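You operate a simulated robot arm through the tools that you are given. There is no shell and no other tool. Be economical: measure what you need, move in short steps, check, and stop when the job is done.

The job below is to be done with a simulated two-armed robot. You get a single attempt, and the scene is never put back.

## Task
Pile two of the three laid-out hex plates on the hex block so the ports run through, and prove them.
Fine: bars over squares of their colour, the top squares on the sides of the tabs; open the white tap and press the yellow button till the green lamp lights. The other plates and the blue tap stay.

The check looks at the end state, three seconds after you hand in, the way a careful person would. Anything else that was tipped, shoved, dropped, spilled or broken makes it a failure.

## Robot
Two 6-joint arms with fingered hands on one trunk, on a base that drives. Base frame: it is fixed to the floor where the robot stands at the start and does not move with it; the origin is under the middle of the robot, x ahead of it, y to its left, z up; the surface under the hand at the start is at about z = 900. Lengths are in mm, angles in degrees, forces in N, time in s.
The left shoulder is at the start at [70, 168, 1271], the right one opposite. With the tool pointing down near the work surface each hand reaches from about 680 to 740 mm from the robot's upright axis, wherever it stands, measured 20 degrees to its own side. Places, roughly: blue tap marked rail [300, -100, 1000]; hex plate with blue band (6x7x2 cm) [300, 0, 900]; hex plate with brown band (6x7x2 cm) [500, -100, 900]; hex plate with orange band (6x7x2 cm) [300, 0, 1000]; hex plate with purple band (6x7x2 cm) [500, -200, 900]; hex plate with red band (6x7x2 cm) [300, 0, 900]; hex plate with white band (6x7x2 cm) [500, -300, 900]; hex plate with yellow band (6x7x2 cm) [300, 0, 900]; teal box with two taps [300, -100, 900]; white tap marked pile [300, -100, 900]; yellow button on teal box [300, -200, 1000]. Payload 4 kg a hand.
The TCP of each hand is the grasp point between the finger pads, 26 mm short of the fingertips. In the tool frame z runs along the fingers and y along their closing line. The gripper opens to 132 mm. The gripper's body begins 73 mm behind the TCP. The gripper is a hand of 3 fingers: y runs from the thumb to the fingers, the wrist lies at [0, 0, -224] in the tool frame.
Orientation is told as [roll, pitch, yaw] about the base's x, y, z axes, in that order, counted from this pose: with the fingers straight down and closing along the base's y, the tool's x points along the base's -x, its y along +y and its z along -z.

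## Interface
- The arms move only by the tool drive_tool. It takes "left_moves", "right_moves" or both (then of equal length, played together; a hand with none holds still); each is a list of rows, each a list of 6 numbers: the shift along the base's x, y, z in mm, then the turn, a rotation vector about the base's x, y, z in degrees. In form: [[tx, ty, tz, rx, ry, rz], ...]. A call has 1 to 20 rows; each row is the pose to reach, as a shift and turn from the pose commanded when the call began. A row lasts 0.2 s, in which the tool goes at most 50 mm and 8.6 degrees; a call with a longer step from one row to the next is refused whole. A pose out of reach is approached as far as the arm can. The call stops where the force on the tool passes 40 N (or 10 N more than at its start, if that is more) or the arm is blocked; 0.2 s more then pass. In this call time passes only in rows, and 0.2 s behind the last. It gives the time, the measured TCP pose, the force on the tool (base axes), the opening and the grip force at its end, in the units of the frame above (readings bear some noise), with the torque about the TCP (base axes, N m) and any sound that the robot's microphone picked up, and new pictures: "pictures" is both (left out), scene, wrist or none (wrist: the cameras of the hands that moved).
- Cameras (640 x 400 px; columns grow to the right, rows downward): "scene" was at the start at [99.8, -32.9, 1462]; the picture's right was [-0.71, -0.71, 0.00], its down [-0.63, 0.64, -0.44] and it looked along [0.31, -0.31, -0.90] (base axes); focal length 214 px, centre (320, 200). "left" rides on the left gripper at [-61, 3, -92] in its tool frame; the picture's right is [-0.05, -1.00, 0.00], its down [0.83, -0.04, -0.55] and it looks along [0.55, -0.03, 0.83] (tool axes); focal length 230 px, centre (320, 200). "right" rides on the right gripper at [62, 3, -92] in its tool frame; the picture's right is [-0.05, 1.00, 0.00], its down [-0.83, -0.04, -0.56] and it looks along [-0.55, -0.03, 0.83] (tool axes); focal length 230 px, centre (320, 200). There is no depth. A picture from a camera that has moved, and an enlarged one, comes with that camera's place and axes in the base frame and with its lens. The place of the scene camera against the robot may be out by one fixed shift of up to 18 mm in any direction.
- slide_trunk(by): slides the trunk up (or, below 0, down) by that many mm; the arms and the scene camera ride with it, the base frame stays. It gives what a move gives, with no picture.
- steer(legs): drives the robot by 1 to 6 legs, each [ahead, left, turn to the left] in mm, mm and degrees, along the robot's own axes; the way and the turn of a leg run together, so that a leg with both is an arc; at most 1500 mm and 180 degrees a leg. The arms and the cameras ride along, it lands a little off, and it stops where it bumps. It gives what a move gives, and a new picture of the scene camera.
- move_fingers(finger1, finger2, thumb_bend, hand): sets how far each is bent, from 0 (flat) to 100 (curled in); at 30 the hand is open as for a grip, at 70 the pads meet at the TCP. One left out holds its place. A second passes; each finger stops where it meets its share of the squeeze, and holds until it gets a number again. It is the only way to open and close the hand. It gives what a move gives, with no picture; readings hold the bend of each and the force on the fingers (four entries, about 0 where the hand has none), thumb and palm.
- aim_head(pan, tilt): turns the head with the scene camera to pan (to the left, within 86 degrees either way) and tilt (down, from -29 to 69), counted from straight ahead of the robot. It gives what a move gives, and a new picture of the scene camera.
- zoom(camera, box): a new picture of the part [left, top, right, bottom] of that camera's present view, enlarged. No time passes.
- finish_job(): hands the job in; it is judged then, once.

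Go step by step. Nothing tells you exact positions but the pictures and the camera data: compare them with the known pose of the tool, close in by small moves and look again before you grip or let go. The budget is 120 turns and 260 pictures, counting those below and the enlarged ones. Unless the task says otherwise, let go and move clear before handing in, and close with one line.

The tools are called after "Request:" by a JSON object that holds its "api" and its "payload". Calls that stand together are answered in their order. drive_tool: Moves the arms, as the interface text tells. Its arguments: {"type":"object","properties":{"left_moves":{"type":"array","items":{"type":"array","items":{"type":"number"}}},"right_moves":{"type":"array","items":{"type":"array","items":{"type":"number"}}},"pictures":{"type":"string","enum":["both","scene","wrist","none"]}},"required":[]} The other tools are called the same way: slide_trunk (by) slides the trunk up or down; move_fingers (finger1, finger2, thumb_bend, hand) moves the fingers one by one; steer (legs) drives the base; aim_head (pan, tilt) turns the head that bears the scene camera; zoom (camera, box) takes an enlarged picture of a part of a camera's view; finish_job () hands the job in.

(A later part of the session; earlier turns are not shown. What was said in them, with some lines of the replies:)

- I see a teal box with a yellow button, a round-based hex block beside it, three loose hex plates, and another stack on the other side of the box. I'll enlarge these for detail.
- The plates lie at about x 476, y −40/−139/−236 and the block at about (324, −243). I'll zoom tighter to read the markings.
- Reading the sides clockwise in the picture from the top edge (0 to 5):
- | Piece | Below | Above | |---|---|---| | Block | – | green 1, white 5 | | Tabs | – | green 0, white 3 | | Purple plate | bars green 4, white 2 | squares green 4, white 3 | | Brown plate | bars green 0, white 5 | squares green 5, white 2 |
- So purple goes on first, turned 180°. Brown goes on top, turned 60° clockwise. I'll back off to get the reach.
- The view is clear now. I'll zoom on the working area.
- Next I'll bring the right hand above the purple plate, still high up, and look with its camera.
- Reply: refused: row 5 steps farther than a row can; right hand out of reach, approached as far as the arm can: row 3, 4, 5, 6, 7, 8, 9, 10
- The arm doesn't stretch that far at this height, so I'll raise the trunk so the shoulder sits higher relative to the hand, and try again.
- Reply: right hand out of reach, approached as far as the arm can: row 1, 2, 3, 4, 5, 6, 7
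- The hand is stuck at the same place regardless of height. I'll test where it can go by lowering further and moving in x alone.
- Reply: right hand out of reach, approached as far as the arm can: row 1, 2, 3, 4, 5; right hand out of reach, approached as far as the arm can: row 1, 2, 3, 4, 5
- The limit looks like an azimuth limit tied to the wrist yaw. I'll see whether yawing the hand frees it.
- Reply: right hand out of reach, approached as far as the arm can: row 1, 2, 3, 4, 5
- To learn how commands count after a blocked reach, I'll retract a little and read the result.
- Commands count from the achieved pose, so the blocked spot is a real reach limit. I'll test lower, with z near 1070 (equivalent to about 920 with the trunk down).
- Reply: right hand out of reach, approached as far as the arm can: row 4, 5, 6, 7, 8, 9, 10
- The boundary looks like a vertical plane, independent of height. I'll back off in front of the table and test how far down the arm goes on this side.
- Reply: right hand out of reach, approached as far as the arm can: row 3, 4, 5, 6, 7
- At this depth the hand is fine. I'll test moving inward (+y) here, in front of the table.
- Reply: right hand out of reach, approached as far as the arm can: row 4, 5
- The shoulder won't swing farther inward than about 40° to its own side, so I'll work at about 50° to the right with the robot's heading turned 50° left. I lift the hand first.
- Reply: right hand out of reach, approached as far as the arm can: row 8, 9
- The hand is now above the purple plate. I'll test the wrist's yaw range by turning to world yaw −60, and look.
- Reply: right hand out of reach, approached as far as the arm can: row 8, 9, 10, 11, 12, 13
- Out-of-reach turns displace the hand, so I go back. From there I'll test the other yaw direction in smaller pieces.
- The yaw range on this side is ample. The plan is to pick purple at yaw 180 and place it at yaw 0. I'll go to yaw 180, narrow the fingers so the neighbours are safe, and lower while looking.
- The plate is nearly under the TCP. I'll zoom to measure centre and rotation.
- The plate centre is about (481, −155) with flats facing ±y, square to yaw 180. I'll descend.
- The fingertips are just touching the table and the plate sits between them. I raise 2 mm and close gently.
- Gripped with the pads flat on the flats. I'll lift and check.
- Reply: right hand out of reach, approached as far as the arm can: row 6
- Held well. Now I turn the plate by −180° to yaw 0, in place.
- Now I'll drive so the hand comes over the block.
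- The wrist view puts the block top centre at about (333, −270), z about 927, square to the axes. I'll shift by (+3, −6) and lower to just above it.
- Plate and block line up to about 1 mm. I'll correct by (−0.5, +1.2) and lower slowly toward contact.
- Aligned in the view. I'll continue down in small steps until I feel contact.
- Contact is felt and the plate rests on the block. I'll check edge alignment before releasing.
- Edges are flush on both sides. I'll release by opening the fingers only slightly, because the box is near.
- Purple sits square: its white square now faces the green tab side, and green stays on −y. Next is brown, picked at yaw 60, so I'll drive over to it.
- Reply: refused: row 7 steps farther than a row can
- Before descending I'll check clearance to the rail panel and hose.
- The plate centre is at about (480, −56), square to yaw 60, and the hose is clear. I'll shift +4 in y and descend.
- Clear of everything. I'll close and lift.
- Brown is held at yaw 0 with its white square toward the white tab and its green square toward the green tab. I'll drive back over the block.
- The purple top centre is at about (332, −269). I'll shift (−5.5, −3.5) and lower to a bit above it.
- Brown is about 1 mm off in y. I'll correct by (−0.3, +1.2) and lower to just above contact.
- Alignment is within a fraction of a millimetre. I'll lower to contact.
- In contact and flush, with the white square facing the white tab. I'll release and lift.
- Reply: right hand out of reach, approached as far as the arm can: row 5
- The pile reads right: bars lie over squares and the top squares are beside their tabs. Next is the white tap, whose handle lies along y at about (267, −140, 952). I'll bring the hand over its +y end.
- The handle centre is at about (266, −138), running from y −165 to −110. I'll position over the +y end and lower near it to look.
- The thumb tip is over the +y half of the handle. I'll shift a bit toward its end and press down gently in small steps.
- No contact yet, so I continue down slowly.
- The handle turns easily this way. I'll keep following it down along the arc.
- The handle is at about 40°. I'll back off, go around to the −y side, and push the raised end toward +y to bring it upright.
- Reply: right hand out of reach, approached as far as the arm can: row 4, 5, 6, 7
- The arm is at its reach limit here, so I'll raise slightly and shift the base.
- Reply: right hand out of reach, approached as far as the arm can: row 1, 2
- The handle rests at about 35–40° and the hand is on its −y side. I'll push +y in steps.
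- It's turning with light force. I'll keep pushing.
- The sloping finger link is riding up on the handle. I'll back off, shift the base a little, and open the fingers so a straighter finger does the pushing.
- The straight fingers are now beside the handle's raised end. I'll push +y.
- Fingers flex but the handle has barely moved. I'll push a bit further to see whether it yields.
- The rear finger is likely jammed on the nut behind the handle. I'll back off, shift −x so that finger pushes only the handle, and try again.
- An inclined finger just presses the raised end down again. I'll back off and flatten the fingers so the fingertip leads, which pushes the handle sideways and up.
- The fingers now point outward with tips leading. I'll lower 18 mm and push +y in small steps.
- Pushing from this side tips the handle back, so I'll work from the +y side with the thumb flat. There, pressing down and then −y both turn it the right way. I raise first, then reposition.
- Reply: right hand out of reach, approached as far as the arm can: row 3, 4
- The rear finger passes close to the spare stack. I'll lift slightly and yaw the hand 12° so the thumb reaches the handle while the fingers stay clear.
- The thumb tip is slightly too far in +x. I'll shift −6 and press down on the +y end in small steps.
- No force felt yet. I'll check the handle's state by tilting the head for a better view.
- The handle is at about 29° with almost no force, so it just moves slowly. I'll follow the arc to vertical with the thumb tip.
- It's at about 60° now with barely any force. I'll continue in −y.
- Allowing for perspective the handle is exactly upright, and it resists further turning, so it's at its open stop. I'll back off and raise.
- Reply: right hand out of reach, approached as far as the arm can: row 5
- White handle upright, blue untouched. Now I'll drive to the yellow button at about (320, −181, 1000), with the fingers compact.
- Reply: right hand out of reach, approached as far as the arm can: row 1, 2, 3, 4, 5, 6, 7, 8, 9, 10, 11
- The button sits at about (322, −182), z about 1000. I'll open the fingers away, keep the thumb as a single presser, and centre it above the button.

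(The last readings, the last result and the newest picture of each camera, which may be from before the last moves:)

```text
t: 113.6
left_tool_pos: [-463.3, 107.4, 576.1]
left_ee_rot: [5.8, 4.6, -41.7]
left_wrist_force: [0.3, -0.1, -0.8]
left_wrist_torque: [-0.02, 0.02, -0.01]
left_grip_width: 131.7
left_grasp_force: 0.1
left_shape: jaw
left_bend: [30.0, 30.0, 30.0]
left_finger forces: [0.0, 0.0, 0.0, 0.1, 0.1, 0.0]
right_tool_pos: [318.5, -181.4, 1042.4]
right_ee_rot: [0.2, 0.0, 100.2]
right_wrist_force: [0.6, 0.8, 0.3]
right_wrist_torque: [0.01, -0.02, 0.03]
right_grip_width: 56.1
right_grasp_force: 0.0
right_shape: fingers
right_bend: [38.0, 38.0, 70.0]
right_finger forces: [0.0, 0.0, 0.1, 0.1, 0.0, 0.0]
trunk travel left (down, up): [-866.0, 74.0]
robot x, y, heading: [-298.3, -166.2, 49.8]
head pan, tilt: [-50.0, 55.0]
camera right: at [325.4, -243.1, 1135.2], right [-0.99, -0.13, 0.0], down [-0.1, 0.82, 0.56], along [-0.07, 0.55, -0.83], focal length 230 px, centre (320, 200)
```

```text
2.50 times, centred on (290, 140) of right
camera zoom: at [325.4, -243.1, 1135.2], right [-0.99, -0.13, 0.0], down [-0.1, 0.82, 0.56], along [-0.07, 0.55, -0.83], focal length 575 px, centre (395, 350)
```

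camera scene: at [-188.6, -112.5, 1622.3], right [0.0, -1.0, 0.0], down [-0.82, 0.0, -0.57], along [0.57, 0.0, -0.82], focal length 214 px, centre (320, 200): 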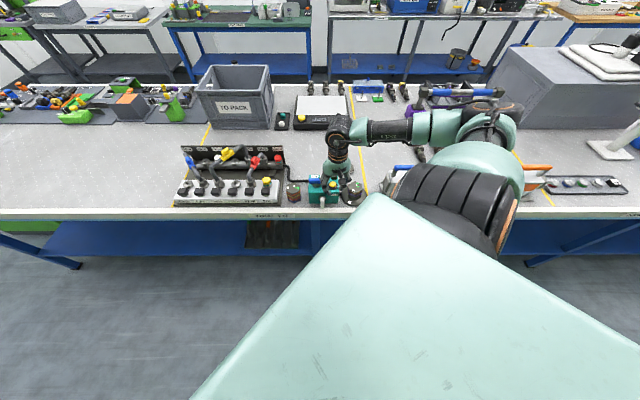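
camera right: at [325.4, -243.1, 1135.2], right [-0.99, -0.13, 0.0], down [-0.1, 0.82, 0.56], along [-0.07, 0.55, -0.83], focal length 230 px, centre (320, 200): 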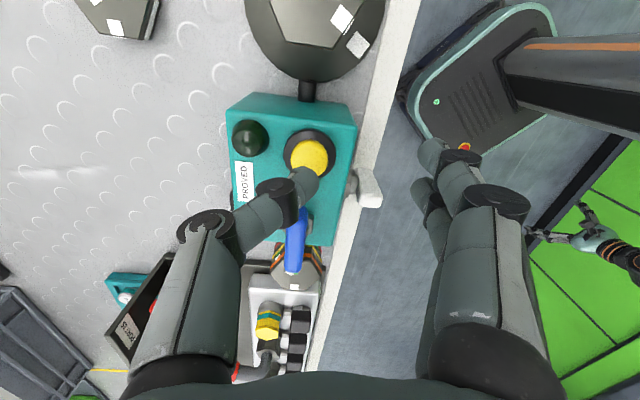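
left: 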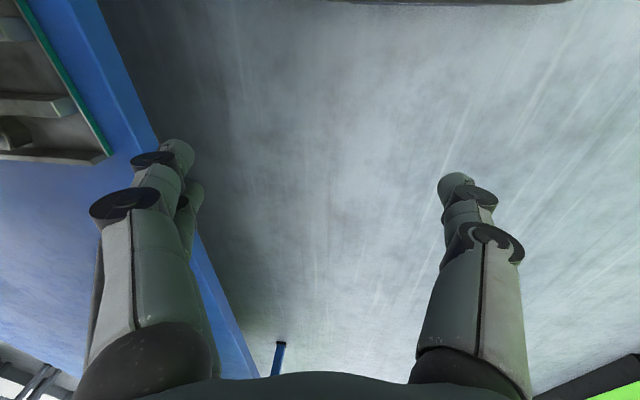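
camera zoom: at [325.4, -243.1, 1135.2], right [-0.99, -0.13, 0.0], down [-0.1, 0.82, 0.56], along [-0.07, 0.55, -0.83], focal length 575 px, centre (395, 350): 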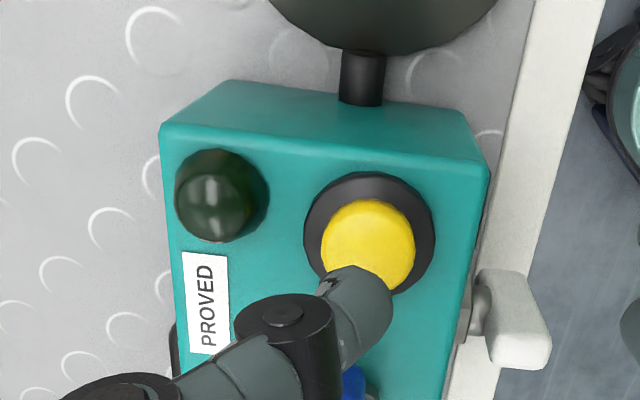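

The thumb tip is nearly centred on the button. I'll nudge (−1.5, −3) and press down slowly.

Request:
{"api": "drive_tool", "payload": {"right_moves": [[-1.5, -3, -6, 0, 0, 0], [-1.5, -3, -12, 0, 0, 0], [-1.5, -3, -14, 0, 0, 0], [-1.5, -3, -16, 0, 0, 0], [-1.5, -3, -18, 0, 0, 0], [-1.5, -3, -20, 0, 0, 0]], "pictures": "none"}}

Request:
{"api": "zoom", "payload": {"camera": "right", "box": [200, 60, 380, 220]}}

```text
t: 115.0
left_tool_pos: [-464.5, 106.6, 575.9]
left_ee_rot: [6.0, 4.5, -41.7]
left_wrist_force: [0.2, -0.7, 0.4]
left_wrist_torque: [0.03, 0.01, -0.03]
left_grip_width: 131.8
left_grasp_force: 0.1
left_shape: jaw
left_bend: [30.0, 30.0, 30.0]
left_finger forces: [0.0, 0.1, 0.0, 0.0, 0.0, 0.0]
right_tool_pos: [315.0, -183.5, 1021.8]
right_ee_rot: [0.2, -0.1, 100.3]
right_wrist_force: [-0.7, 0.3, 0.6]
right_wrist_torque: [0.0, 0.04, 0.01]
right_grip_width: 55.8
right_grasp_force: 0.0
right_shape: fingers
right_bend: [38.0, 38.0, 70.0]
right_finger forces: [0.1, 0.0, 0.1, 0.0, 0.1, 0.0]
trunk travel left (down, up): [-866.0, 74.0]
robot x, y, heading: [-301.1, -164.8, 49.9]
head pan, tilt: [-50.0, 55.0]
```

```text
2.50 times, centred on (290, 140) of right
camera zoom: at [323.7, -245.2, 1114.1], right [-0.99, -0.13, 0.0], down [-0.1, 0.82, 0.56], along [-0.07, 0.55, -0.83], focal length 575 px, centre (395, 350)
```

zoom: 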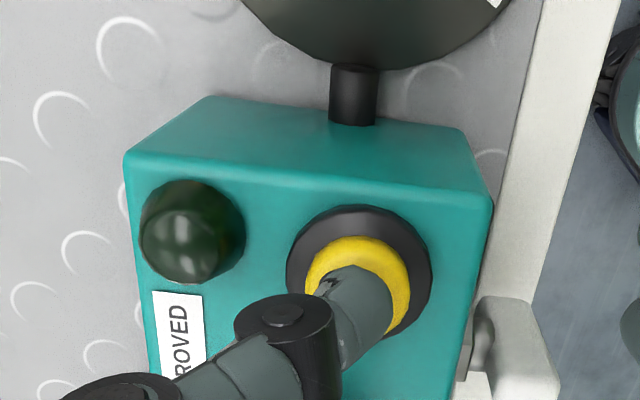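

Well centred. I'll keep going down until contact.

Request:
{"api": "drive_tool", "payload": {"right_moves": [[0, 0, -2, 0, 0, 0], [0, 0, -4, 0, 0, 0], [0, 0, -6, 0, 0, 0], [0, 0, -8, 0, 0, 0]], "pictures": "none"}}

Request:
{"api": "zoom", "payload": {"camera": "right", "box": [200, 60, 380, 220]}}

```text
t: 116.0
left_tool_pos: [-464.5, 107.0, 576.7]
left_ee_rot: [5.9, 4.4, -41.7]
left_wrist_force: [-0.4, 0.0, 0.4]
left_wrist_torque: [-0.03, 0.0, 0.0]
left_grip_width: 131.9
left_grasp_force: 0.0
left_shape: jaw
left_bend: [30.0, 30.0, 30.0]
left_finger forces: [0.0, 0.1, 0.0, 0.0, 0.0, 0.0]
right_tool_pos: [315.4, -182.1, 1014.5]
right_ee_rot: [0.2, -0.1, 100.3]
right_wrist_force: [1.1, -0.5, 3.8]
right_wrist_torque: [0.02, -0.07, 0.0]
right_grip_width: 55.3
right_grasp_force: 1.5
right_shape: fingers
right_bend: [38.0, 38.0, 70.0]
right_finger forces: [0.1, 0.0, 0.0, 0.0, 3.7, 0.0]
trunk travel left (down, up): [-866.0, 74.0]
robot x, y, heading: [-297.0, -164.0, 49.5]
head pan, tilt: [-50.0, 55.0]
heard: click
```

```text
2.50 times, centred on (290, 140) of right
camera zoom: at [323.5, -245.0, 1106.8], right [-0.99, -0.13, 0.0], down [-0.1, 0.82, 0.56], along [-0.07, 0.55, -0.83], focal length 575 px, centre (395, 350)
```

zoom: 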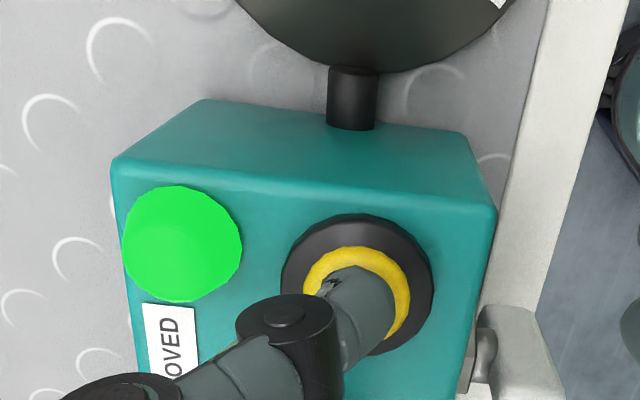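

A click was heard and the green lamp is lit. I'll lift off and check that it stays lit and everything stands.

Request:
{"api": "drive_tool", "payload": {"right_moves": [[0, 0, 6, 0, 0, 0], [0, 0, 25, 0, 0, 0], [-10, 0, 50, 0, 0, 0], [-15, 6, 55, 0, 0, 0]], "pictures": "wrist"}}

Request:
{"api": "steer", "payload": {"legs": [[-130, -60, 0]]}}

Request:
{"api": "zoom", "payload": {"camera": "scene", "box": [280, 145, 360, 205]}}

```text
t: 117.0
left_tool_pos: [-465.6, 107.3, 577.2]
left_ee_rot: [5.8, 4.5, -41.7]
left_wrist_force: [0.1, -0.9, 0.2]
left_wrist_torque: [0.03, -0.02, 0.01]
left_grip_width: 132.0
left_grasp_force: 0.1
left_shape: jaw
left_bend: [30.0, 30.0, 30.0]
left_finger forces: [0.0, 0.1, 0.0, 0.0, 0.0, 0.1]
right_tool_pos: [300.6, -176.0, 1069.3]
right_ee_rot: [0.1, 0.0, 100.3]
right_wrist_force: [0.6, -0.7, 0.0]
right_wrist_torque: [-0.02, -0.02, -0.03]
right_grip_width: 55.9
right_grasp_force: 0.1
right_shape: fingers
right_bend: [38.0, 38.0, 70.0]
right_finger forces: [0.1, 0.0, 0.0, 0.0, 0.0, 0.0]
trunk travel left (down, up): [-866.0, 74.0]
robot x, y, heading: [-297.1, -166.6, 49.6]
head pan, tilt: [-50.0, 55.0]
camera right: at [309.0, -237.8, 1161.4], right [-0.99, -0.13, 0.0], down [-0.1, 0.83, 0.56], along [-0.07, 0.55, -0.83], focal length 230 px, centre (320, 200)
```

right: 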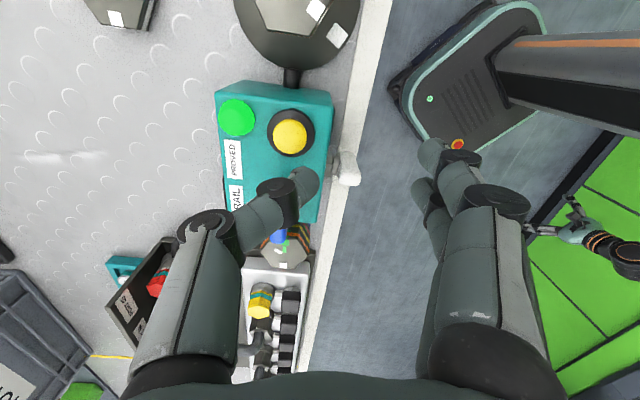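

```text
t: 118.3
left_tool_pos: [-501.1, -27.3, 576.5]
left_ee_rot: [5.9, 4.4, -41.6]
left_wrist_force: [-0.8, 0.0, -0.7]
left_wrist_torque: [-0.03, -0.02, 0.03]
left_grip_width: 132.1
left_grasp_force: 0.0
left_shape: jaw
left_bend: [30.0, 30.0, 30.0]
left_finger forces: [0.0, 0.1, 0.1, 0.1, 0.1, 0.1]
right_tool_pos: [264.2, -311.0, 1068.5]
right_ee_rot: [0.1, 0.1, 100.4]
right_wrist_force: [-0.6, 0.1, 0.2]
right_wrist_torque: [0.0, 0.01, -0.01]
right_grip_width: 55.5
right_grasp_force: 0.1
right_shape: fingers
right_bend: [38.0, 38.0, 70.0]
right_finger forces: [0.0, 0.0, 0.0, 0.0, 0.0, 0.0]
trunk travel left (down, up): [-866.0, 74.0]
robot x, y, heading: [-335.8, -298.0, 49.8]
head pan, tilt: [-50.0, 55.0]
camera scene: at [-224.2, -248.6, 1622.1], right [0.0, -1.0, 0.0], down [-0.82, 0.0, -0.57], along [0.57, 0.0, -0.82], focal length 214 px, centre (320, 200)
```

scene: 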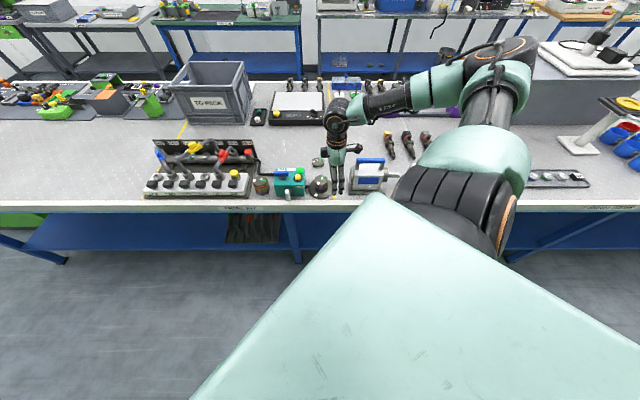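

```text
6.67 times, centred on (320, 175) of scene
camera zoom: at [-224.2, -248.6, 1622.1], right [0.0, -1.0, 0.0], down [-0.82, 0.0, -0.57], along [0.57, 0.0, -0.82], focal length 1430 px, centre (320, 367)
```

zoom: 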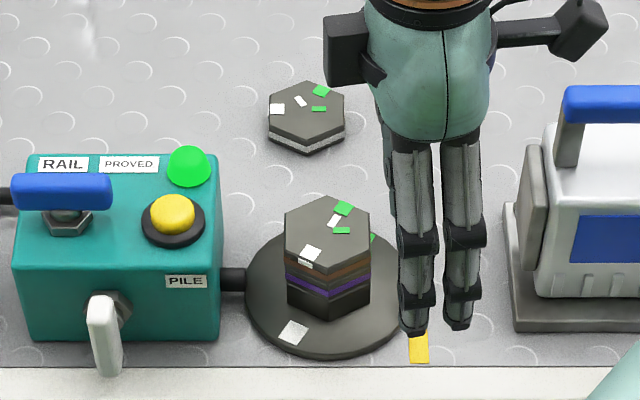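

The lamp is green, the pile stands square, the white tap is upright, and the blue tap and other plates are in their places. The hand is clear, so I'm handing in.

Request:
{"api": "finish_job", "payload": {}}

```text
The job is handed in.
```

The job is handed in: the purple plate then the brown are on the block with their ports lined up, the white tap is open, and the green lamp came on when I pressed the yellow button and was still lit when I handed in.
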